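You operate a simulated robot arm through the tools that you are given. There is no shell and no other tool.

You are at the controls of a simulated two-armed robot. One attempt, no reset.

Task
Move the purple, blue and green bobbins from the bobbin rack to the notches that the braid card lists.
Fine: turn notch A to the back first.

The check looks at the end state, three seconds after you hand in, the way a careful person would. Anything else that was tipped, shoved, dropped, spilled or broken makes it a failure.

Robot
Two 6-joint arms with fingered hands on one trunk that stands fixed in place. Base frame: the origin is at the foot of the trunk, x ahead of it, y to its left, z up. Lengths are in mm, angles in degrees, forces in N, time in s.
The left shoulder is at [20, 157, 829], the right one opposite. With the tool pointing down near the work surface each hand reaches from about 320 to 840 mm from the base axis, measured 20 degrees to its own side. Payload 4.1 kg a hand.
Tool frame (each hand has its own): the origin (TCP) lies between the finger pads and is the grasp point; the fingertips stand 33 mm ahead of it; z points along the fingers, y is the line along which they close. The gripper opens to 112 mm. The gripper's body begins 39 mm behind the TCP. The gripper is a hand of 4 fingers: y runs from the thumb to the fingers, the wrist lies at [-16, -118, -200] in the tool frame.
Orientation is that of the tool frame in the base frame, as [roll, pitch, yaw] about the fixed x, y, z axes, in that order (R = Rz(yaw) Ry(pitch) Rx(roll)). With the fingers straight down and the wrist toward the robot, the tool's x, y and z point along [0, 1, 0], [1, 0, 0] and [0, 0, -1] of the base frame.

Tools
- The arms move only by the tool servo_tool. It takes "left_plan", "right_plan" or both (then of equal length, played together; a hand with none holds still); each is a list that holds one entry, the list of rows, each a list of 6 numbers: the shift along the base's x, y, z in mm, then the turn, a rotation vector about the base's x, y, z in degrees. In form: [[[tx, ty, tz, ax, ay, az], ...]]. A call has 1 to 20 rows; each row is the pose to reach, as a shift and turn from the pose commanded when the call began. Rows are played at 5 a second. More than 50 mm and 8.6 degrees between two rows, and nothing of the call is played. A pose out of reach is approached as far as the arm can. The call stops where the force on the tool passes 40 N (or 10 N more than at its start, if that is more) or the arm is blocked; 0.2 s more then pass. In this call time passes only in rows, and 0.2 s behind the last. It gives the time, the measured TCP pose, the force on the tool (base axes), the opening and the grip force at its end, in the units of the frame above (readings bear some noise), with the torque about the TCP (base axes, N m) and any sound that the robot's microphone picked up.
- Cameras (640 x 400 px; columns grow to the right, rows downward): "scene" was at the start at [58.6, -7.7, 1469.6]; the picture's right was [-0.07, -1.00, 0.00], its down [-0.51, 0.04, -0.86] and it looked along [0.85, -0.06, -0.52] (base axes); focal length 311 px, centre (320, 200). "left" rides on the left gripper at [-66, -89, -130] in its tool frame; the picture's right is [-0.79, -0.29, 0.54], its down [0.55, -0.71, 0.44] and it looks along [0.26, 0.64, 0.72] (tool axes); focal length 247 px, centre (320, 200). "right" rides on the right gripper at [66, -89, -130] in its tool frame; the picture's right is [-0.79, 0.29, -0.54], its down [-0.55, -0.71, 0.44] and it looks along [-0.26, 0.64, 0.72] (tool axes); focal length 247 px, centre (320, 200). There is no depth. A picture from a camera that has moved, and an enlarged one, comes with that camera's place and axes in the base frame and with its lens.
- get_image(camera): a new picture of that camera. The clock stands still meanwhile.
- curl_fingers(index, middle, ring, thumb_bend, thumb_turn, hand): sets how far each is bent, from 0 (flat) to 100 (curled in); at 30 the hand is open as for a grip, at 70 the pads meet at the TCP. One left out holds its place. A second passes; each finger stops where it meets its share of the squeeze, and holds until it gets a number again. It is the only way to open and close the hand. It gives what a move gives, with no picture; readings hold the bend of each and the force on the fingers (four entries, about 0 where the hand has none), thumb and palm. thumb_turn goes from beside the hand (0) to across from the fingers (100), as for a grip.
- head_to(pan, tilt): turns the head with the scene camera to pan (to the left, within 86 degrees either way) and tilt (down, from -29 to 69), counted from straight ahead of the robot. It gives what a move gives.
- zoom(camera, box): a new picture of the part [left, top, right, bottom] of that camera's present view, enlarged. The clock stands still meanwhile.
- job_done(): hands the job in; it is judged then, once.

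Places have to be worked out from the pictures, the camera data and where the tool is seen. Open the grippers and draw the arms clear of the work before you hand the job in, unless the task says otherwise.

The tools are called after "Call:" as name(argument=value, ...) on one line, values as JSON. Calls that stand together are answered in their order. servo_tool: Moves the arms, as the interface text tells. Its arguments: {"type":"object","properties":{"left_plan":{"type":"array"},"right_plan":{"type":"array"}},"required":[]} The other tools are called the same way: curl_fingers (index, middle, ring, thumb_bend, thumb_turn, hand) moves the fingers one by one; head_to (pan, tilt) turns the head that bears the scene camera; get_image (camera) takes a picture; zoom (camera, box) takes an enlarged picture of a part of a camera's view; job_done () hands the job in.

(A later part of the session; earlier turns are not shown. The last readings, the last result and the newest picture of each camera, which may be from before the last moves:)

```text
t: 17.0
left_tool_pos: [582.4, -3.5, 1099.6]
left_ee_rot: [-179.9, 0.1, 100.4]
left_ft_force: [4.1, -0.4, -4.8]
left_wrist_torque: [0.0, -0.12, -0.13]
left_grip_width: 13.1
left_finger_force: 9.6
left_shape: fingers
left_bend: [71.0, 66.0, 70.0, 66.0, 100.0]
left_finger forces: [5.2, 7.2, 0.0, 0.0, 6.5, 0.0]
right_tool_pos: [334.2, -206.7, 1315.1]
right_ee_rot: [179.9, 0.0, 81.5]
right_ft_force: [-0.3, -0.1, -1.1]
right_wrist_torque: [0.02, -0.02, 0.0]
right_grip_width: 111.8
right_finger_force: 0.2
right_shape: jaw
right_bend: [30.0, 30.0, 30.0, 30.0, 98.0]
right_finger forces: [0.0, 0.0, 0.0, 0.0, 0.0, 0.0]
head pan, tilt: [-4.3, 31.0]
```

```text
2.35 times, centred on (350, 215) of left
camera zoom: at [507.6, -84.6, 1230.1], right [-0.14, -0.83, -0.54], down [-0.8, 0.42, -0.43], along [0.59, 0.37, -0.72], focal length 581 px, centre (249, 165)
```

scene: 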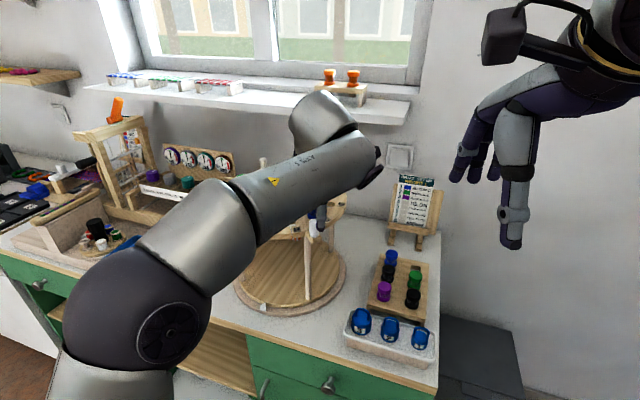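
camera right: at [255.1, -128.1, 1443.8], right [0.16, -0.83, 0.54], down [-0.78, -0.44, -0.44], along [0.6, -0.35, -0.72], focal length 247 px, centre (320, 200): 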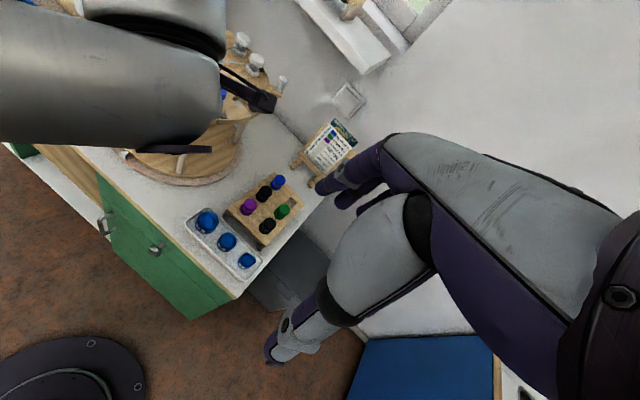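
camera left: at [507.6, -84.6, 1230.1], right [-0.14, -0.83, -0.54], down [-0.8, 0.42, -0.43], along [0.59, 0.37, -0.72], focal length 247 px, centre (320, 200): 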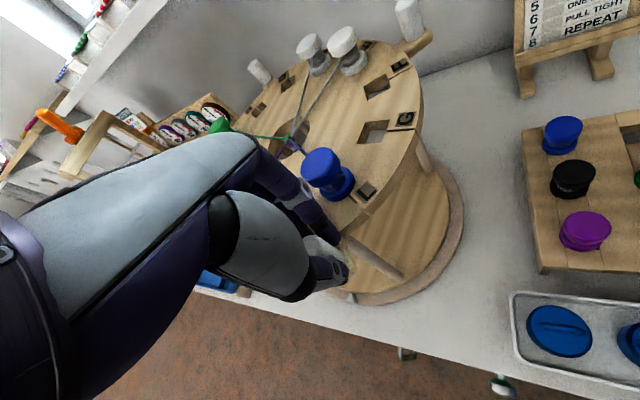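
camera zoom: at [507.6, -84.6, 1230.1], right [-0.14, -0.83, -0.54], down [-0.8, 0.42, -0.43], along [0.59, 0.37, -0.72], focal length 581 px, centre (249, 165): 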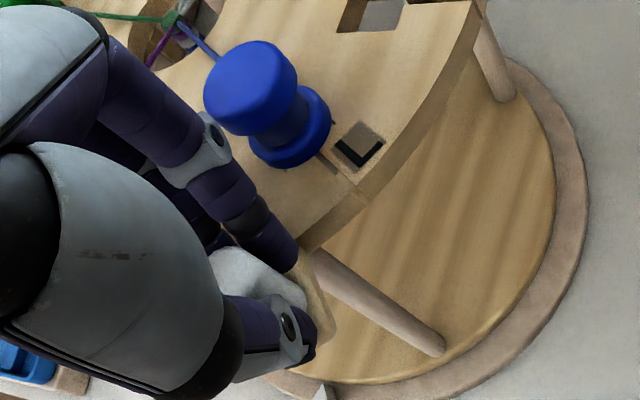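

The grip holds with the peg between the thumb and middle finger. I'll continue the arc another 20°.

Call:
servo_tool(left_plan=[[[-1.6, 8.4, 0, 0, 0, 0], [-2.8, 16.9, 0, 0, 0, 0], [-3.7, 25.5, 0, 0, 0, 0], [-4.1, 34, 0, 0, 0, 0], [-4.2, 42.6, 0, 0, 0, 0], [-4, 51.2, 0, 0, 0, 0], [-3.3, 59.8, 0, 0, 0, 0], [-2.3, 68.3, 0, 0, 0, 0]]])

Call:
get_image(camera="left")

Call:
get_image(camera="right")

```text
t: 18.8
left_tool_pos: [581.6, 63.0, 1100.1]
left_ee_rot: [179.9, 0.1, 100.3]
left_ft_force: [15.8, -3.8, 1.5]
left_wrist_torque: [-0.06, -0.44, -0.2]
left_grip_width: 6.3
left_finger_force: 9.8
left_shape: fingers
left_bend: [71.0, 63.0, 70.0, 69.0, 100.0]
left_finger forces: [5.6, 11.2, 0.1, 0.0, 2.6, 0.1]
right_tool_pos: [334.9, -205.7, 1315.0]
right_ee_rot: [180.0, 0.0, 81.4]
right_ft_force: [0.4, -0.7, -0.1]
right_wrist_torque: [0.05, 0.0, 0.01]
right_grip_width: 112.0
right_finger_force: 0.1
right_shape: jaw
right_bend: [30.0, 30.0, 30.0, 30.0, 98.0]
right_finger forces: [0.0, 0.0, 0.0, 0.0, 0.0, 0.1]
head pan, tilt: [-4.3, 31.0]
```

```text
taken
camera left: at [505.4, -16.4, 1230.8], right [-0.14, -0.83, -0.54], down [-0.8, 0.42, -0.44], along [0.59, 0.37, -0.72], focal length 247 px, centre (320, 200)
```

left: 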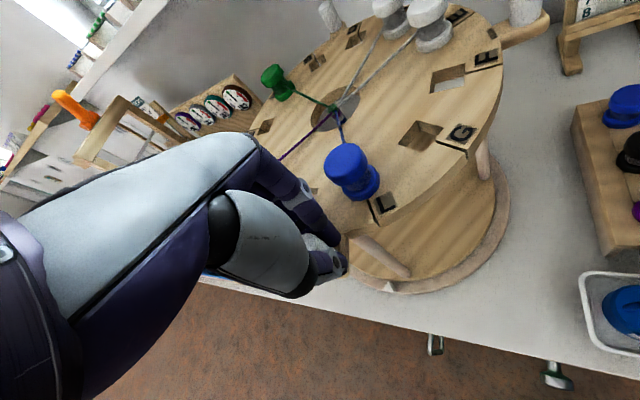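

```text
taken
camera right: at [256.0, -128.6, 1443.6], right [0.17, -0.83, 0.54], down [-0.79, -0.44, -0.44], along [0.6, -0.35, -0.72], focal length 247 px, centre (320, 200)
```

right: 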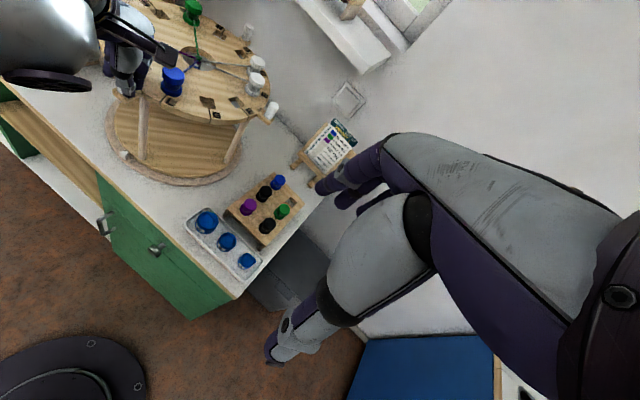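

The tool feels 16 N in +x, so my arc is slightly too far out and pulls on the stand. I'll check whether the stand has shifted before going on.

Call:
zoom(camera="right", box=[90, 0, 300, 190])

Call:
zoom(camera="left", box=[230, 0, 530, 300])

Call:
get_image(camera="scene")

```text
2.11 times, centred on (195, 95) of right
camera zoom: at [256.0, -128.6, 1443.6], right [0.17, -0.83, 0.54], down [-0.79, -0.44, -0.44], along [0.6, -0.35, -0.72], focal length 520 px, centre (583, 421)
```

zoom: 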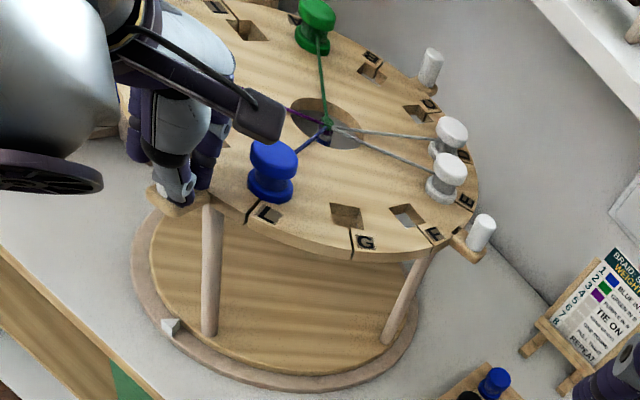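

```text
1.33 times, centred on (380, 150) of left
camera zoom: at [505.4, -16.4, 1230.8], right [-0.14, -0.83, -0.54], down [-0.8, 0.42, -0.44], along [0.59, 0.37, -0.72], focal length 329 px, centre (240, 267)
```

zoom: 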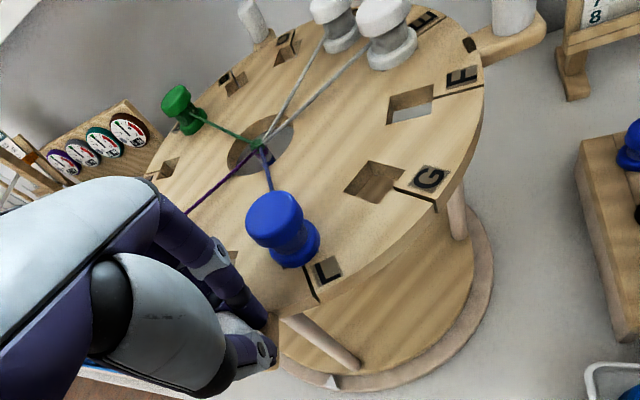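

```text
taken
```

scene: 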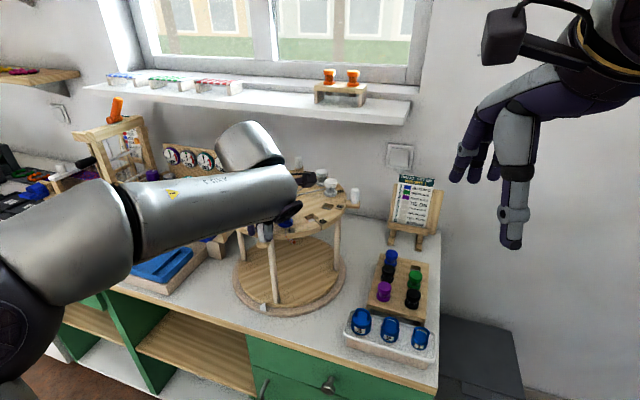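

The ring base hasn't moved. The disc has turned about 35°, and the peg has slid ahead in my grip, to roughly [584,77]. I'll open a little, recentre on the peg with yaw turned toward the tangent, and re-pinch.

Call:
curl_fingers(hand="left", index=56, middle=56, ring=56, thumb_bend=56)

Call:
servo_tool(left_plan=[[[2, 6, 0, 0, 0, 0], [3, 12, 0, 0, 0, 8], [4, 12, 0, 0, 0, 16], [4, 12, 0, 0, 0, 24]]])

Call:
zoom(camera="left", box=[200, 90, 440, 330])

Call:
zoom(camera="right", box=[90, 0, 300, 190])

```text
t: 19.8
left_tool_pos: [581.4, 64.1, 1099.9]
left_ee_rot: [180.0, 0.0, 100.3]
left_ft_force: [-0.1, 0.4, -1.0]
left_wrist_torque: [-0.04, 0.0, 0.01]
left_grip_width: 40.4
left_finger_force: 0.2
left_shape: fingers
left_bend: [56.0, 56.0, 56.0, 56.0, 99.0]
left_finger forces: [0.0, 0.1, 0.0, 0.0, 0.0, 0.0]
right_tool_pos: [333.5, -206.5, 1314.0]
right_ee_rot: [180.0, -0.1, 81.4]
right_ft_force: [0.2, -0.2, 0.4]
right_wrist_torque: [-0.03, 0.04, -0.01]
right_grip_width: 111.9
right_finger_force: 0.1
right_shape: jaw
right_bend: [30.0, 30.0, 30.0, 30.0, 98.0]
right_finger forces: [0.0, 0.0, 0.1, 0.1, 0.0, 0.1]
head pan, tilt: [-4.3, 31.0]
```

```text
t: 20.8
left_tool_pos: [584.8, 75.2, 1099.9]
left_ee_rot: [180.0, -0.1, 124.3]
left_ft_force: [0.0, 0.6, 0.4]
left_wrist_torque: [-0.02, -0.01, -0.01]
left_grip_width: 40.2
left_finger_force: 0.1
left_shape: fingers
left_bend: [56.0, 56.0, 56.0, 56.0, 99.0]
left_finger forces: [0.0, 0.0, 0.0, 0.1, 0.0, 0.0]
right_tool_pos: [334.0, -205.8, 1314.4]
right_ee_rot: [-180.0, 0.0, 81.4]
right_ft_force: [-0.5, -0.1, 0.3]
right_wrist_torque: [-0.03, -0.03, -0.01]
right_grip_width: 112.0
right_finger_force: 0.0
right_shape: jaw
right_bend: [30.0, 30.0, 30.0, 30.0, 98.0]
right_finger forces: [0.0, 0.1, 0.0, 0.0, 0.0, 0.0]
head pan, tilt: [-4.3, 31.0]
```

```text
1.67 times, centred on (320, 210) of left
camera zoom: at [548.7, -28.9, 1229.5], right [0.21, -0.82, -0.54], down [-0.9, 0.05, -0.44], along [0.38, 0.58, -0.72], focal length 412 px, centre (320, 183)
```

zoom: 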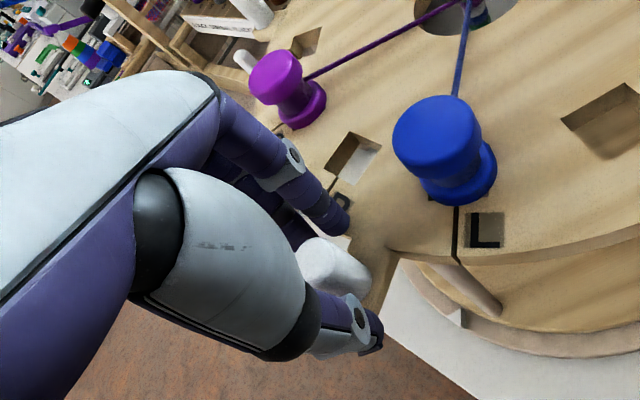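

```text
2.11 times, centred on (195, 95) of right
camera zoom: at [255.3, -128.1, 1443.7], right [0.16, -0.83, 0.54], down [-0.79, -0.44, -0.44], along [0.6, -0.35, -0.72], focal length 520 px, centre (583, 421)
```

zoom: 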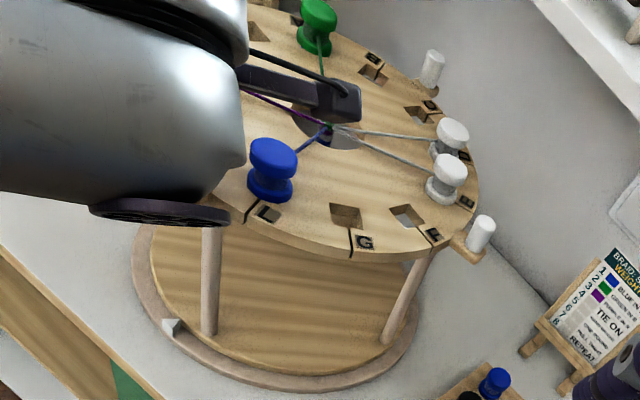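

I'll zoom in tightly on the peg between the fingers to find its real offset.

Call:
zoom(camera="left", box=[290, 210, 370, 300])

```text
4.44 times, centred on (330, 255) of left
camera zoom: at [548.7, -28.9, 1229.5], right [0.21, -0.82, -0.54], down [-0.9, 0.05, -0.44], along [0.38, 0.58, -0.72], focal length 1098 px, centre (276, -44)
```

zoom: 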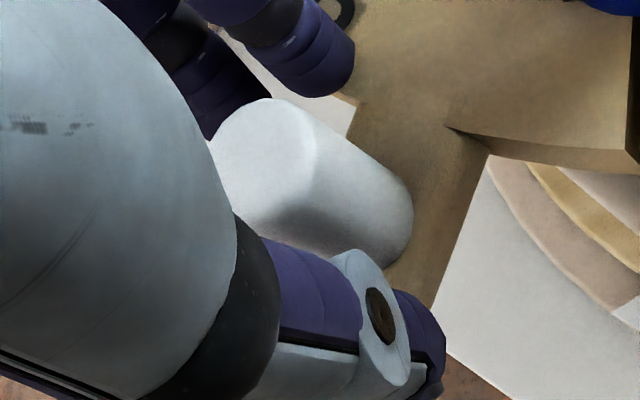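

The peg is at [586,79], within 4 mm of the tool centre, so the disc has turned 35° and 55° remain. I'll re-pinch now.

Call:
servo_tool(left_plan=[[[1, 4, 0, 0, 0, 0]]])

Call:
curl_fingers(hand="left", index=70, middle=70, ring=70, thumb_bend=70)

```text
t: 21.2
left_tool_pos: [585.9, 80.4, 1098.1]
left_ee_rot: [-180.0, 0.0, 124.3]
left_ft_force: [-0.5, -0.7, 0.2]
left_wrist_torque: [0.0, -0.03, 0.04]
left_grip_width: 40.4
left_finger_force: 0.0
left_shape: fingers
left_bend: [56.0, 56.0, 56.0, 56.0, 99.0]
left_finger forces: [0.0, 0.0, 0.0, 0.0, 0.1, 0.0]
right_tool_pos: [333.2, -205.7, 1315.3]
right_ee_rot: [-179.9, 0.1, 81.4]
right_ft_force: [-0.2, -0.1, 0.1]
right_wrist_torque: [0.0, 0.01, 0.01]
right_grip_width: 111.9
right_finger_force: 0.0
right_shape: jaw
right_bend: [30.0, 30.0, 30.0, 30.0, 98.0]
right_finger forces: [0.0, 0.1, 0.0, 0.0, 0.1, 0.0]
head pan, tilt: [-4.3, 31.0]
```

```text
t: 22.2
left_tool_pos: [585.2, 79.4, 1099.4]
left_ee_rot: [-180.0, -0.1, 124.3]
left_ft_force: [-4.6, 1.0, -3.7]
left_wrist_torque: [0.05, 0.09, -0.04]
left_grip_width: 17.9
left_finger_force: 4.5
left_shape: fingers
left_bend: [66.0, 69.0, 70.0, 64.0, 100.0]
left_finger forces: [3.0, 0.6, 0.1, 0.1, 6.4, 0.1]
right_tool_pos: [333.9, -204.6, 1315.7]
right_ee_rot: [-179.9, 0.0, 81.4]
right_ft_force: [0.5, 0.2, 0.5]
right_wrist_torque: [0.03, 0.03, 0.04]
right_grip_width: 111.8
right_finger_force: 0.0
right_shape: jaw
right_bend: [30.0, 30.0, 30.0, 30.0, 98.0]
right_finger forces: [0.1, 0.0, 0.0, 0.0, 0.1, 0.0]
head pan, tilt: [-4.3, 31.0]
```

The pinch is on again. I'll continue 24° further along the arc.

Call:
servo_tool(left_plan=[[[2.5, 9.9, 0, 0, 0, 0], [5.6, 19.6, 0, 0, 0, 0], [9.2, 29.1, 0, 0, 0, 0], [13.2, 38.4, 0, 0, 0, 0], [17.8, 47.5, 0, 0, 0, 0], [22.8, 56.4, 0, 0, 0, 0], [28.3, 64.9, 0, 0, 0, 0], [34.2, 73.2, 0, 0, 0, 0]]])

Call:
zoom(camera="left", box=[230, 150, 430, 330])

Call:
zoom(camera="right", box=[90, 0, 300, 190])

```text
t: 24.0
left_tool_pos: [620.4, 153.0, 1098.8]
left_ee_rot: [180.0, 0.0, 124.4]
left_ft_force: [-0.2, 1.2, -2.7]
left_wrist_torque: [0.02, 0.02, -0.05]
left_grip_width: 17.8
left_finger_force: 4.5
left_shape: fingers
left_bend: [66.0, 70.0, 70.0, 64.0, 100.0]
left_finger forces: [4.0, 0.0, 0.0, 0.0, 5.3, 0.2]
right_tool_pos: [333.8, -206.4, 1314.6]
right_ee_rot: [180.0, 0.1, 81.3]
right_ft_force: [-0.9, -0.3, -0.3]
right_wrist_torque: [0.01, -0.03, -0.01]
right_grip_width: 112.0
right_finger_force: 0.0
right_shape: jaw
right_bend: [30.0, 30.0, 30.0, 30.0, 98.0]
right_finger forces: [0.1, 0.0, 0.0, 0.1, 0.0, 0.1]
head pan, tilt: [-4.3, 31.0]
```

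```text
2.22 times, centred on (330, 240) of left
camera zoom: at [584.5, 48.5, 1229.6], right [0.21, -0.82, -0.54], down [-0.9, 0.06, -0.44], along [0.39, 0.58, -0.72], focal length 549 px, centre (298, 111)
```

zoom: 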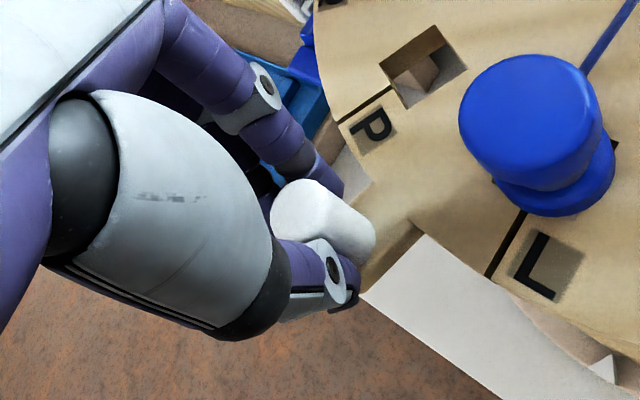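

```text
2.11 times, centred on (195, 95) of right
camera zoom: at [255.4, -128.3, 1443.7], right [0.17, -0.83, 0.54], down [-0.79, -0.44, -0.44], along [0.6, -0.35, -0.72], focal length 520 px, centre (583, 421)
```

zoom: 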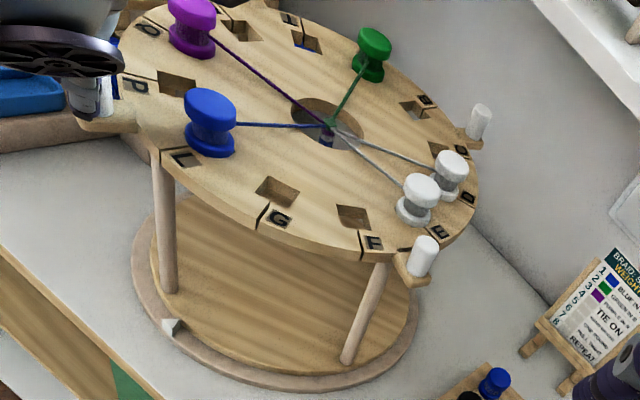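

It's turning smoothly: about 59° done, and the stand hasn't moved. I'll continue another 27°, easing the yaw back for reach.

Call:
servo_tool(left_plan=[[[6.4, 7.9, 0, 0, 0, -1.3], [13.1, 15.6, 0, 0, 0, -2.6], [20.3, 22.8, 0, 0, 0, -4], [27.8, 29.7, 0, 0, 0, -5.3], [35.6, 36.1, 0, 0, 0, -6.6], [43.8, 42.2, 0, 0, 0, -8], [52.3, 47.8, 0, 0, 0, -9.3], [61.1, 52.9, 0, 0, 0, -10.6], [70.1, 57.6, 0, 0, 0, -12]]])

Call:
zoom(camera="left", box=[230, 150, 430, 330])

Call:
zoom(camera="right", box=[90, 0, 300, 190])

Call:
get_image(camera="scene")

```text
t: 26.0
left_tool_pos: [690.1, 209.9, 1098.6]
left_ee_rot: [180.0, 0.0, 112.1]
left_ft_force: [-0.1, -0.7, -0.9]
left_wrist_torque: [-0.03, -0.04, 0.0]
left_grip_width: 14.6
left_finger_force: 3.4
left_shape: fingers
left_bend: [66.0, 70.0, 70.0, 66.0, 100.0]
left_finger forces: [3.2, 0.0, 0.0, 0.1, 3.4, 0.1]
right_tool_pos: [333.6, -205.5, 1315.2]
right_ee_rot: [180.0, -0.1, 81.3]
right_ft_force: [-0.3, -1.1, 0.0]
right_wrist_torque: [-0.03, 0.0, -0.02]
right_grip_width: 112.0
right_finger_force: 0.0
right_shape: jaw
right_bend: [30.0, 30.0, 30.0, 30.0, 98.0]
right_finger forces: [0.0, 0.0, 0.0, 0.0, 0.1, 0.0]
head pan, tilt: [-4.3, 31.0]
```

```text
2.22 times, centred on (330, 240) of left
camera zoom: at [632.4, 115.8, 1230.1], right [0.03, -0.84, -0.54], down [-0.87, 0.24, -0.44], along [0.5, 0.48, -0.72], focal length 549 px, centre (298, 111)
```

zoom: 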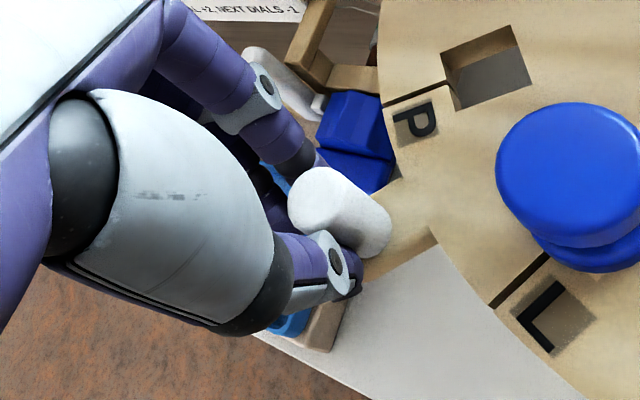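

```text
2.11 times, centred on (195, 95) of right
camera zoom: at [255.4, -128.3, 1443.7], right [0.17, -0.83, 0.54], down [-0.79, -0.44, -0.44], along [0.6, -0.35, -0.72], focal length 520 px, centre (583, 421)
```

zoom: 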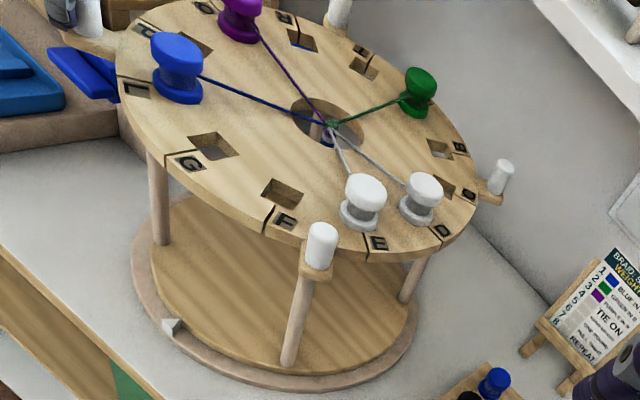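

```text
taken
```

scene: 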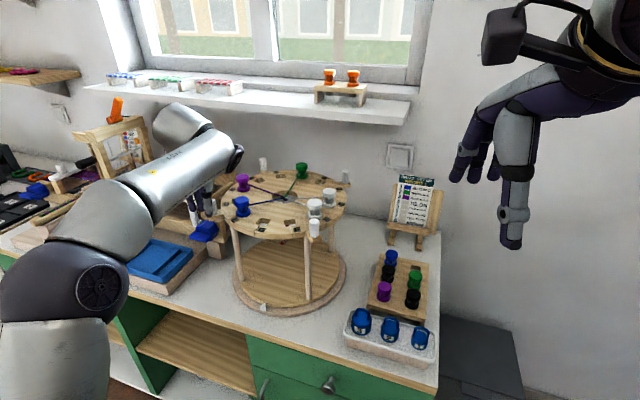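

The view now nearly matches the initial handle layout, which means close to 90°. I'll compare precisely using the same zoom box as at the start.

Call:
zoom(camera="right", box=[110, 90, 260, 200])

Call:
zoom(camera="scene", box=[220, 150, 370, 250])

```text
3.64 times, centred on (185, 145) of right
camera zoom: at [255.4, -128.3, 1443.7], right [0.17, -0.83, 0.54], down [-0.79, -0.44, -0.44], along [0.6, -0.35, -0.72], focal length 898 px, centre (811, 400)
```

zoom: 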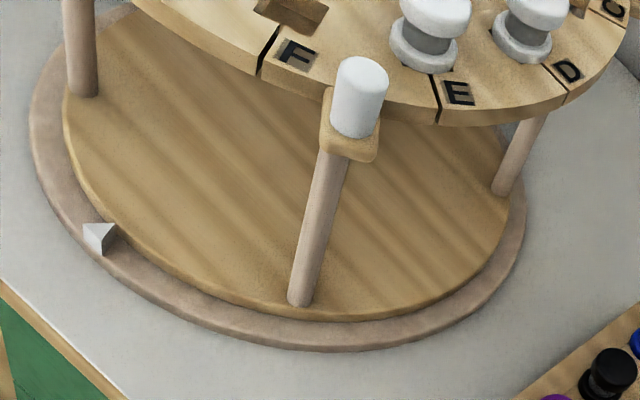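

```text
4.00 times, centred on (295, 200) of scene
camera zoom: at [58.5, -7.7, 1469.6], right [-0.07, -1.0, 0.0], down [-0.51, 0.04, -0.86], along [0.85, -0.06, -0.52], focal length 1246 px, centre (420, 200)
```

zoom: 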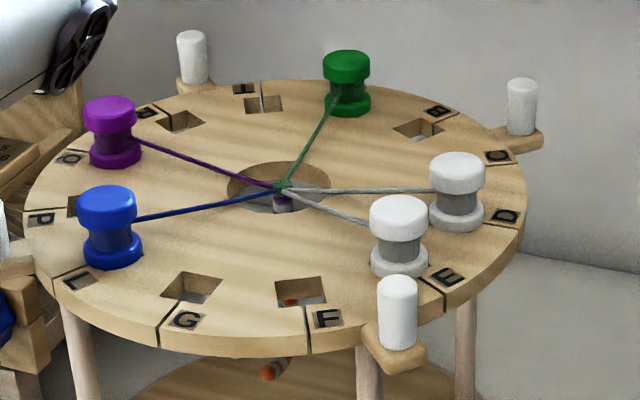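

The handle and slit positions match the initial ones exactly, shifted by three notches. So the turn is 90° and A (green) is at the back, opposite the front pointer. I'll open the hand and slide it radially outward off the peg, since there's no reach left to go up.

Call:
curl_fingers(hand="left", index=54, middle=54, ring=54, thumb_bend=54)

Call:
zoom(camera="left", box=[230, 150, 430, 330])

```text
t: 27.0
left_tool_pos: [690.4, 211.5, 1100.3]
left_ee_rot: [180.0, 0.2, 112.2]
left_ft_force: [-0.5, 0.6, -0.1]
left_wrist_torque: [0.0, -0.01, -0.01]
left_grip_width: 45.8
left_finger_force: 0.0
left_shape: fingers
left_bend: [54.0, 54.0, 54.0, 54.0, 99.0]
left_finger forces: [0.0, 0.0, 0.1, 0.0, 0.1, 0.1]
right_tool_pos: [334.2, -204.9, 1315.0]
right_ee_rot: [-179.9, 0.1, 81.3]
right_ft_force: [0.9, 0.2, 0.3]
right_wrist_torque: [-0.01, 0.02, -0.04]
right_grip_width: 111.8
right_finger_force: 0.0
right_shape: jaw
right_bend: [30.0, 30.0, 30.0, 30.0, 98.0]
right_finger forces: [0.1, 0.0, 0.1, 0.0, 0.0, 0.0]
head pan, tilt: [-4.3, 31.0]
```

```text
2.22 times, centred on (330, 240) of left
camera zoom: at [632.5, 115.9, 1229.9], right [0.04, -0.84, -0.54], down [-0.87, 0.24, -0.44], along [0.5, 0.48, -0.72], focal length 549 px, centre (298, 111)
```

zoom: 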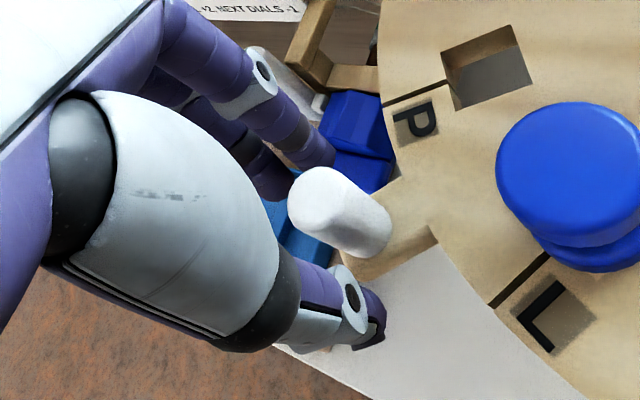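

The hand is open around the peg. I'll slide it radially outward, then back toward the robot.

Call:
servo_tool(left_plan=[[[-4, 9, 0, 0, 0, 0], [-8, 19, 0, 0, 0, 0], [-12, 28, 0, 0, 0, 0], [-16, 38, 0, 0, 0, 0], [-22, 55, 0, 0, 0, 0], [-28, 70, 0, 0, 0, 0], [-65, 78, 10, 0, 0, 0], [-105, 88, 20, 0, 0, 0], [-145, 98, 40, 0, 0, 0], [-185, 108, 60, 0, 0, 0], [-225, 118, 80, 0, 0, 0], [-265, 128, 100, 0, 0, 0]]])

Call:
get_image(camera="scene")

Call:
zoom(camera="scene", box=[220, 150, 370, 250])

```text
t: 29.6
left_tool_pos: [423.4, 338.9, 1199.1]
left_ee_rot: [-179.8, 0.1, 112.2]
left_ft_force: [0.1, -0.2, -0.1]
left_wrist_torque: [0.05, 0.06, -0.02]
left_grip_width: 45.9
left_finger_force: 0.0
left_shape: fingers
left_bend: [54.0, 54.0, 54.0, 54.0, 99.0]
left_finger forces: [0.1, 0.0, 0.0, 0.0, 0.0, 0.1]
right_tool_pos: [334.0, -205.7, 1314.9]
right_ee_rot: [-180.0, -0.1, 81.4]
right_ft_force: [0.2, -0.7, 0.4]
right_wrist_torque: [0.01, 0.06, 0.03]
right_grip_width: 111.8
right_finger_force: 0.0
right_shape: jaw
right_bend: [30.0, 30.0, 30.0, 30.0, 98.0]
right_finger forces: [0.0, 0.0, 0.1, 0.0, 0.0, 0.0]
head pan, tilt: [-4.3, 31.0]
```

```text
taken
```

scene: 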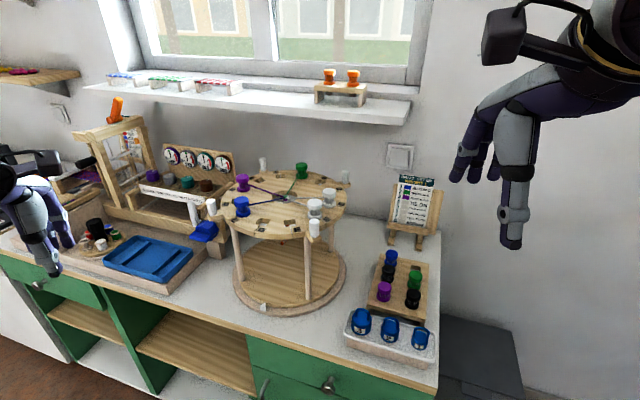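

```text
4.00 times, centred on (295, 200) of scene
camera zoom: at [59.2, -7.8, 1469.6], right [-0.08, -1.0, 0.0], down [-0.51, 0.04, -0.86], along [0.85, -0.06, -0.52], focal length 1246 px, centre (420, 200)
```

zoom: 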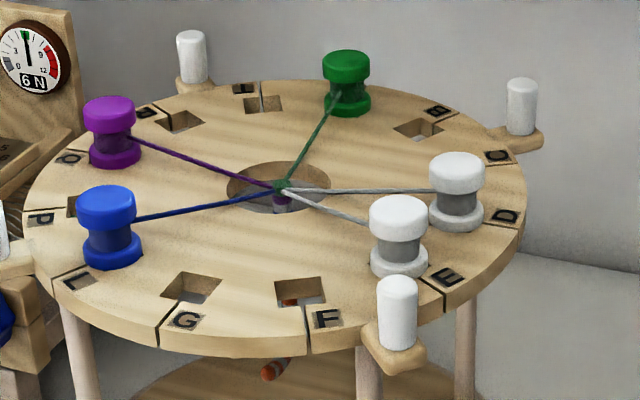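

The turn is complete and the stand is intact: A faces the wall side. Next is the blue bobbin for G, which is at the front at about [658,84]. I'll move the right hand toward the rack, aligning its closing axis with the rack's column direction (yaw ≈ 67.5°).

Call:
servo_tool(right_plan=[[[30, -4, -35, 0, 0, -2], [60, -8, -70, 0, 0, -4], [90, -12, -105, 0, 0, -6], [120, -16, -140, 0, 0, -8], [150, -20, -175, 0, 0, -10], [180, -24, -210, 0, 0, -12], [210, -28, -245, 0, 0, -14], [240, -32, -280, 0, 0, -14], [270, -40, -300, 0, 0, -14]]])

Call:
curl_fingers(hand="right", index=52, middle=52, ring=52, thumb_bend=52)

Call:
get_image(camera="right")

Call:
get_image(camera="scene")

```text
t: 31.6
left_tool_pos: [424.7, 339.4, 1200.5]
left_ee_rot: [180.0, 0.1, 112.3]
left_ft_force: [-1.1, -0.3, -0.8]
left_wrist_torque: [0.01, -0.02, 0.04]
left_grip_width: 45.9
left_finger_force: 0.0
left_shape: fingers
left_bend: [54.0, 54.0, 54.0, 54.0, 99.0]
left_finger forces: [0.0, 0.0, 0.0, 0.1, 0.0, 0.1]
right_tool_pos: [604.9, -244.8, 1015.4]
right_ee_rot: [180.0, -0.1, 67.4]
right_ft_force: [0.2, 0.0, -0.1]
right_wrist_torque: [0.01, -0.02, 0.03]
right_grip_width: 112.1
right_finger_force: 0.1
right_shape: jaw
right_bend: [30.0, 30.0, 30.0, 30.0, 98.0]
right_finger forces: [0.0, 0.1, 0.1, 0.0, 0.1, 0.1]
head pan, tilt: [-4.3, 31.0]
```

```text
t: 32.6
left_tool_pos: [424.6, 339.1, 1199.8]
left_ee_rot: [-180.0, 0.0, 112.3]
left_ft_force: [0.3, -0.5, 0.0]
left_wrist_torque: [0.03, 0.02, 0.01]
left_grip_width: 45.9
left_finger_force: 0.1
left_shape: fingers
left_bend: [54.0, 54.0, 54.0, 54.0, 99.0]
left_finger forces: [0.1, 0.0, 0.1, 0.1, 0.0, 0.1]
right_tool_pos: [603.7, -245.3, 1014.4]
right_ee_rot: [180.0, 0.0, 67.5]
right_ft_force: [0.0, 0.3, 0.4]
right_wrist_torque: [0.0, 0.02, 0.03]
right_grip_width: 52.8
right_finger_force: 0.0
right_shape: fingers
right_bend: [52.0, 52.0, 52.0, 52.0, 98.0]
right_finger forces: [0.1, 0.0, 0.0, 0.0, 0.1, 0.0]
head pan, tilt: [-4.3, 31.0]
```

```text
taken
camera right: at [547.3, -150.3, 1143.7], right [-0.04, -0.84, 0.54], down [-0.87, -0.24, -0.44], along [0.49, -0.48, -0.72], focal length 247 px, centre (320, 200)
```

right: 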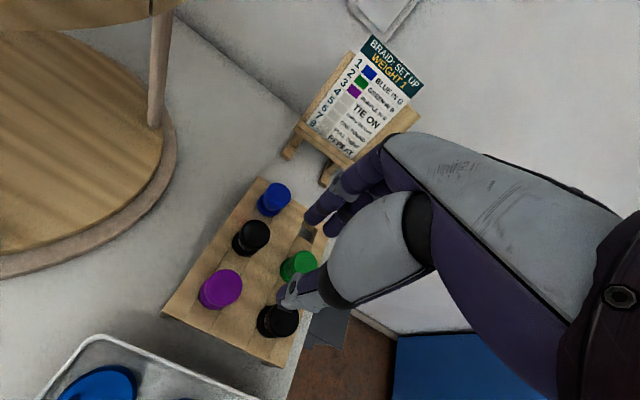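

```text
taken
```

scene: 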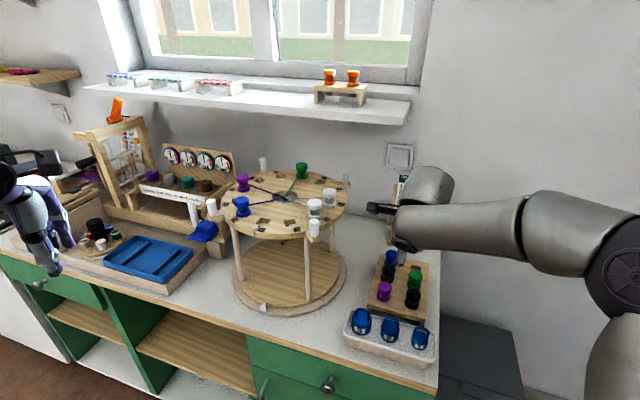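

Zooming in on the rack from here to refine the bobbin positions.

Call:
zoom(camera="right", box=[160, 160, 340, 370])

Call:
zoom(camera="right", box=[240, 170, 320, 230])

```text
1.90 times, centred on (250, 265) of right
camera zoom: at [547.3, -150.3, 1143.7], right [-0.04, -0.84, 0.54], down [-0.87, -0.24, -0.44], along [0.49, -0.48, -0.72], focal length 470 px, centre (453, 76)
```

zoom: 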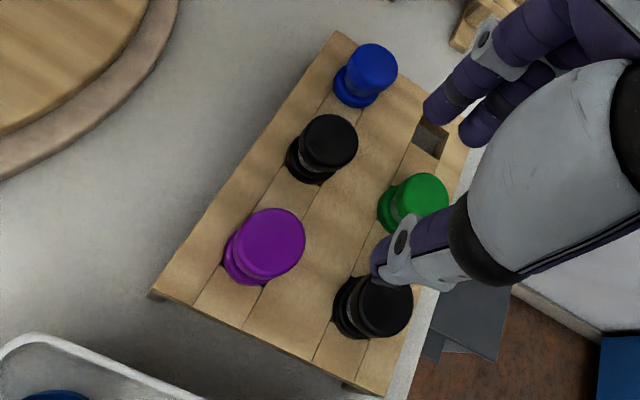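

```text
6.67 times, centred on (280, 200) of right
camera zoom: at [547.3, -150.3, 1143.7], right [-0.04, -0.84, 0.54], down [-0.87, -0.24, -0.44], along [0.49, -0.48, -0.72], focal length 1646 px, centre (587, 200)
```

zoom: 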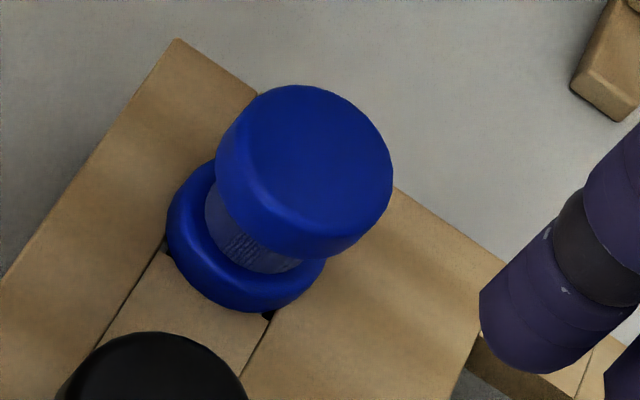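

Combining views, the bobbin tops refine to z≈881, with blue at about [718,-260]. I'll hover above blue and check its position relative to the fingers.

Call:
servo_tool(right_plan=[[[40, -5, -15, 0, 0, 0], [80, -10, -30, 0, 0, 0], [114, -15, -50, 0, 0, 0]]])

Call:
get_image(camera="right")

Call:
zoom(camera="right", box=[200, 120, 400, 300])

Call:
zoom(camera="scene", box=[340, 180, 460, 330])

```text
t: 33.4
left_tool_pos: [423.9, 337.7, 1199.9]
left_ee_rot: [-180.0, 0.0, 112.3]
left_ft_force: [-0.4, 0.4, 0.8]
left_wrist_torque: [0.01, -0.04, -0.01]
left_grip_width: 46.0
left_finger_force: 0.0
left_shape: fingers
left_bend: [54.0, 54.0, 54.0, 54.0, 99.0]
left_finger forces: [0.1, 0.1, 0.0, 0.0, 0.0, 0.0]
right_tool_pos: [718.6, -259.5, 965.1]
right_ee_rot: [180.0, 0.1, 67.4]
right_ft_force: [0.3, -0.4, 0.7]
right_wrist_torque: [0.05, -0.02, 0.02]
right_grip_width: 52.4
right_finger_force: 0.1
right_shape: fingers
right_bend: [52.0, 52.0, 52.0, 52.0, 98.0]
right_finger forces: [0.0, 0.0, 0.1, 0.0, 0.0, 0.0]
head pan, tilt: [-4.3, 31.0]
```

```text
taken
camera right: at [661.1, -165.1, 1093.5], right [-0.04, -0.84, 0.54], down [-0.87, -0.24, -0.44], along [0.49, -0.48, -0.72], focal length 247 px, centre (320, 200)
```

right: 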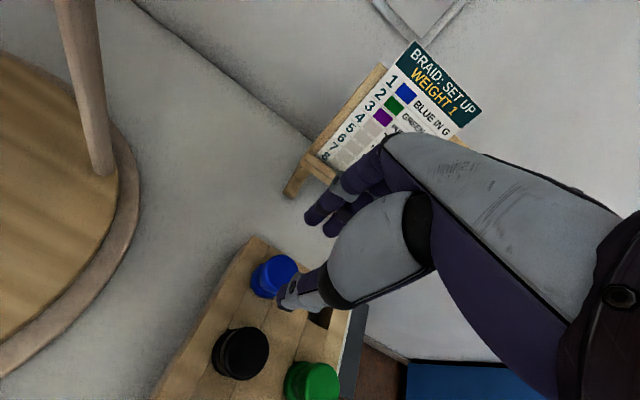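

```text
2.22 times, centred on (300, 210) of right
camera zoom: at [661.1, -165.1, 1093.5], right [-0.04, -0.84, 0.54], down [-0.87, -0.24, -0.44], along [0.49, -0.48, -0.72], focal length 549 px, centre (364, 178)
```

zoom: 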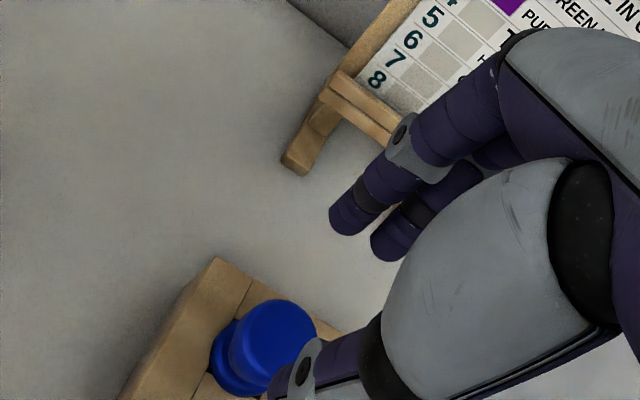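

```text
2.67 times, centred on (400, 255) of scene
camera zoom: at [58.0, -7.7, 1469.6], right [-0.08, -1.0, 0.0], down [-0.51, 0.04, -0.86], along [0.85, -0.06, -0.52], focal length 830 px, centre (107, 53)
```

zoom: 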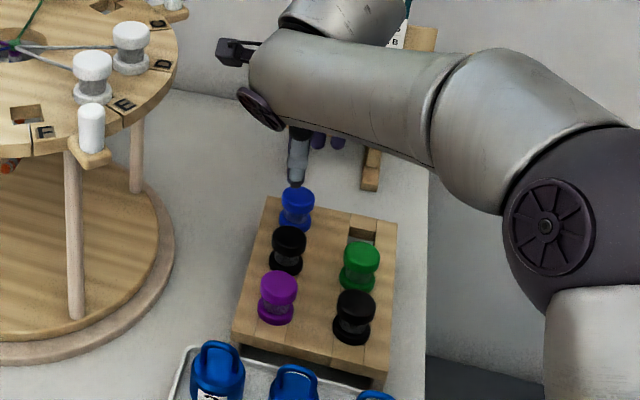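

Blue's top is at about [715.5,-258.5,882], and the tool centre lies between index and middle. I'll descend with a small correction to z≈890.

Call:
servo_tool(right_plan=[[[-3, 1, -20, 0, 0, 0], [-3, 1, -40, 0, 0, 0], [-3, 1, -55, 0, 0, 0], [-3, 1, -65, 0, 0, 0], [-3, 1, -75, 0, 0, 0]]])

Call:
get_image(camera="right")

Call:
zoom(camera="right", box=[240, 160, 400, 300])

Call:
zoom(camera="scene", box=[360, 220, 440, 300])

```text
t: 34.6
left_tool_pos: [424.9, 339.2, 1200.5]
left_ee_rot: [180.0, 0.0, 112.4]
left_ft_force: [0.2, -0.1, 0.0]
left_wrist_torque: [-0.03, -0.02, -0.01]
left_grip_width: 45.7
left_finger_force: 0.0
left_shape: fingers
left_bend: [54.0, 54.0, 54.0, 54.0, 99.0]
left_finger forces: [0.1, 0.0, 0.0, 0.1, 0.0, 0.1]
right_tool_pos: [715.2, -259.9, 889.9]
right_ee_rot: [-180.0, -0.1, 67.5]
right_ft_force: [0.5, 0.6, 0.2]
right_wrist_torque: [0.01, 0.01, -0.03]
right_grip_width: 52.5
right_finger_force: 0.1
right_shape: fingers
right_bend: [52.0, 52.0, 52.0, 52.0, 98.0]
right_finger forces: [0.0, 0.0, 0.0, 0.1, 0.0, 0.0]
head pan, tilt: [-4.3, 31.0]
```

```text
taken
camera right: at [657.8, -164.9, 1018.9], right [-0.04, -0.84, 0.54], down [-0.87, -0.24, -0.44], along [0.49, -0.48, -0.72], focal length 247 px, centre (320, 200)
```

right: 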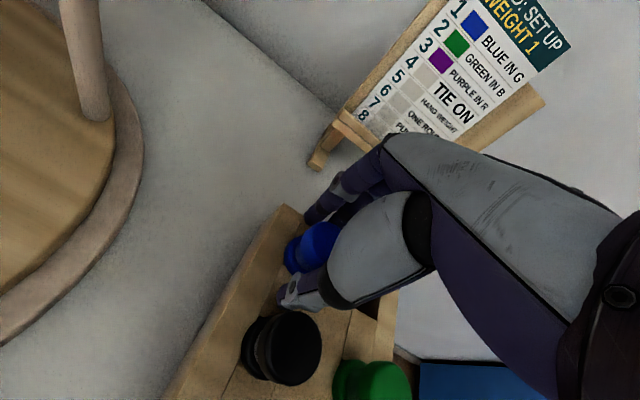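

```text
2.86 times, centred on (320, 230) of right
camera zoom: at [657.8, -164.9, 1018.9], right [-0.04, -0.84, 0.54], down [-0.87, -0.24, -0.44], along [0.49, -0.48, -0.72], focal length 706 px, centre (320, 114)
```

zoom: 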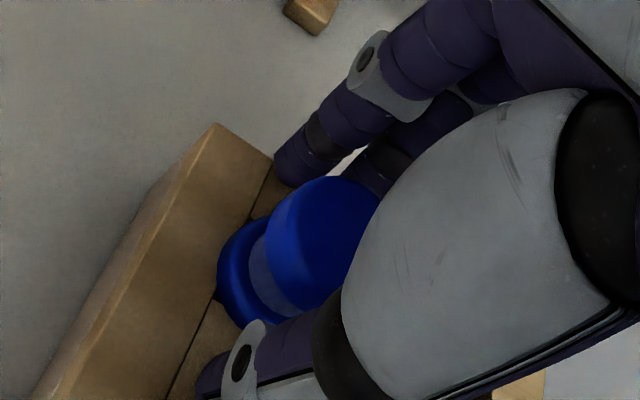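

```text
5.00 times, centred on (400, 260) of scene
camera zoom: at [58.5, -7.6, 1469.6], right [-0.07, -1.0, 0.0], down [-0.51, 0.04, -0.86], along [0.85, -0.06, -0.52], focal length 1557 px, centre (-80, -100)
```

zoom: 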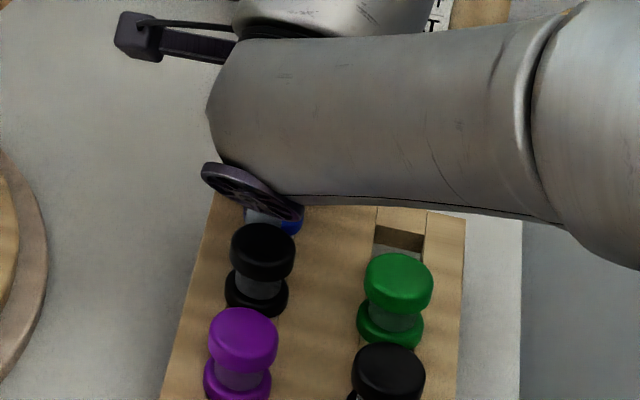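

The bobbin sits nicely between thumb and fingers with no contact. I'll lower 6 mm more and close gently.

Call:
servo_tool(right_plan=[[[0, 1, -3, 0, 0, 0], [0, 1, -6, 0, 0, 0]]])

Call:
curl_fingers(hand="right", index=58, middle=58, ring=54, thumb_bend=58)

```text
t: 35.2
left_tool_pos: [424.7, 339.1, 1200.8]
left_ee_rot: [-179.9, 0.2, 112.2]
left_ft_force: [-1.1, 0.2, -0.2]
left_wrist_torque: [0.02, 0.01, 0.0]
left_grip_width: 45.8
left_finger_force: 0.0
left_shape: fingers
left_bend: [54.0, 54.0, 54.0, 54.0, 99.0]
left_finger forces: [0.1, 0.0, 0.0, 0.1, 0.0, 0.0]
right_tool_pos: [715.6, -259.0, 887.0]
right_ee_rot: [179.7, -0.2, 67.3]
right_ft_force: [1.0, -2.2, 13.4]
right_wrist_torque: [-0.39, -0.4, -0.07]
right_grip_width: 52.4
right_finger_force: 6.8
right_shape: fingers
right_bend: [52.0, 51.0, 52.0, 52.0, 98.0]
right_finger forces: [0.0, 13.9, 0.0, 0.0, 0.1, 0.0]
head pan, tilt: [-4.3, 31.0]
```

```text
t: 36.2
left_tool_pos: [424.6, 339.3, 1201.0]
left_ee_rot: [180.0, 0.0, 112.3]
left_ft_force: [0.5, 1.0, -0.4]
left_wrist_torque: [0.01, -0.02, -0.01]
left_grip_width: 46.0
left_finger_force: 0.0
left_shape: fingers
left_bend: [54.0, 54.0, 54.0, 54.0, 99.0]
left_finger forces: [0.0, 0.0, 0.0, 0.0, 0.0, 0.0]
right_tool_pos: [715.6, -258.9, 888.0]
right_ee_rot: [179.7, -0.2, 67.4]
right_ft_force: [6.0, -5.9, 25.2]
right_wrist_torque: [-0.8, -0.9, 0.0]
right_grip_width: 38.7
right_finger_force: 13.0
right_shape: fingers
right_bend: [57.0, 51.0, 54.0, 57.0, 98.0]
right_finger forces: [0.0, 25.5, 0.1, 0.1, 0.0, 0.1]
head pan, tilt: [-4.3, 31.0]
```

The longer middle finger touches the rack board. I'll raise 8 mm and let it close.

Call:
servo_tool(right_plan=[[[0, 0, 5, 0, 0, 0], [0, 0, 9, 0, 0, 0]]])

Call:
curl_fingers(hand="right", index=60, middle=60, ring=54, thumb_bend=60)

Call:
zoom(camera="right", box=[240, 160, 400, 300])

```text
t: 36.8
left_tool_pos: [426.0, 339.0, 1200.6]
left_ee_rot: [180.0, 0.0, 112.3]
left_ft_force: [0.1, -0.2, 0.7]
left_wrist_torque: [0.0, -0.01, -0.03]
left_grip_width: 45.8
left_finger_force: 0.0
left_shape: fingers
left_bend: [54.0, 54.0, 54.0, 54.0, 99.0]
left_finger forces: [0.0, 0.0, 0.1, 0.0, 0.0, 0.0]
right_tool_pos: [714.1, -256.7, 890.2]
right_ee_rot: [-179.6, 0.1, 67.4]
right_ft_force: [0.9, -0.4, 1.5]
right_wrist_torque: [-0.01, 0.02, -0.01]
right_grip_width: 38.5
right_finger_force: 0.0
right_shape: fingers
right_bend: [57.0, 57.0, 54.0, 57.0, 98.0]
right_finger forces: [0.0, 0.1, 0.1, 0.1, 0.0, 0.0]
head pan, tilt: [-4.3, 31.0]
```

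```text
t: 37.8
left_tool_pos: [425.0, 339.3, 1201.1]
left_ee_rot: [-179.9, -0.1, 112.3]
left_ft_force: [0.5, 0.0, 0.3]
left_wrist_torque: [0.01, 0.03, -0.01]
left_grip_width: 46.1
left_finger_force: 0.0
left_shape: fingers
left_bend: [54.0, 54.0, 54.0, 54.0, 99.0]
left_finger forces: [0.0, 0.1, 0.0, 0.1, 0.1, 0.1]
right_tool_pos: [714.5, -258.3, 893.2]
right_ee_rot: [-180.0, 0.0, 67.4]
right_ft_force: [-0.2, -0.2, 0.2]
right_wrist_torque: [0.01, 0.04, -0.02]
right_grip_width: 30.4
right_finger_force: 0.3
right_shape: fingers
right_bend: [60.0, 60.0, 54.0, 60.0, 98.0]
right_finger forces: [0.1, 0.1, 0.0, 0.0, 0.1, 0.1]
head pan, tilt: [-4.3, 31.0]
```

```text
2.86 times, centred on (320, 230) of right
camera zoom: at [658.3, -163.8, 1022.1], right [-0.04, -0.84, 0.54], down [-0.87, -0.24, -0.44], along [0.49, -0.48, -0.72], focal length 706 px, centre (320, 114)
```

zoom: 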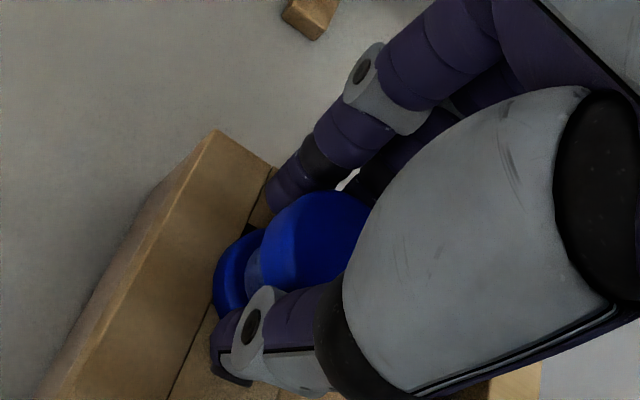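

There's no contact yet at a 30 mm gap, so the pads likely sit at the narrower waist level. I'll keep closing.

Call:
curl_fingers(hand="right", index=66, middle=66, ring=54, thumb_bend=66)

Call:
zoom(camera="right", box=[240, 160, 400, 300])

```text
t: 38.8
left_tool_pos: [424.8, 339.6, 1199.0]
left_ee_rot: [180.0, 0.1, 112.3]
left_ft_force: [-0.8, -0.2, 0.3]
left_wrist_torque: [0.01, -0.03, 0.0]
left_grip_width: 46.0
left_finger_force: 0.1
left_shape: fingers
left_bend: [54.0, 54.0, 54.0, 54.0, 99.0]
left_finger forces: [0.1, 0.0, 0.0, 0.0, 0.1, 0.0]
right_tool_pos: [715.9, -257.6, 892.7]
right_ee_rot: [180.0, -0.1, 67.4]
right_ft_force: [0.4, 0.3, 1.2]
right_wrist_torque: [-0.02, -0.02, -0.01]
right_grip_width: 22.1
right_finger_force: 5.2
right_shape: fingers
right_bend: [63.0, 65.0, 54.0, 63.0, 97.0]
right_finger forces: [2.5, 3.3, 0.1, 0.0, 3.7, 0.0]
head pan, tilt: [-4.3, 31.0]
```

```text
2.86 times, centred on (320, 230) of right
camera zoom: at [658.3, -163.8, 1022.3], right [-0.04, -0.84, 0.54], down [-0.87, -0.24, -0.44], along [0.49, -0.48, -0.72], focal length 706 px, centre (320, 114)
```

zoom: 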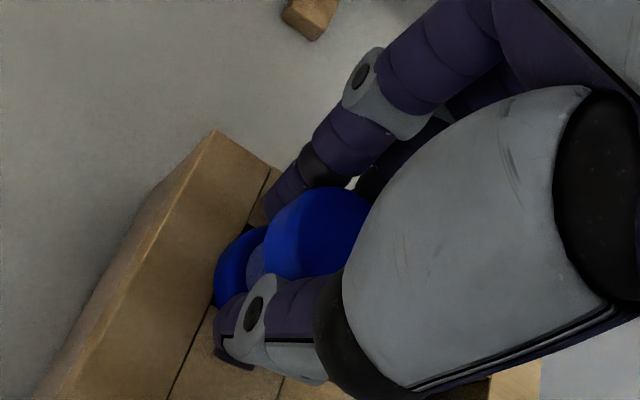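

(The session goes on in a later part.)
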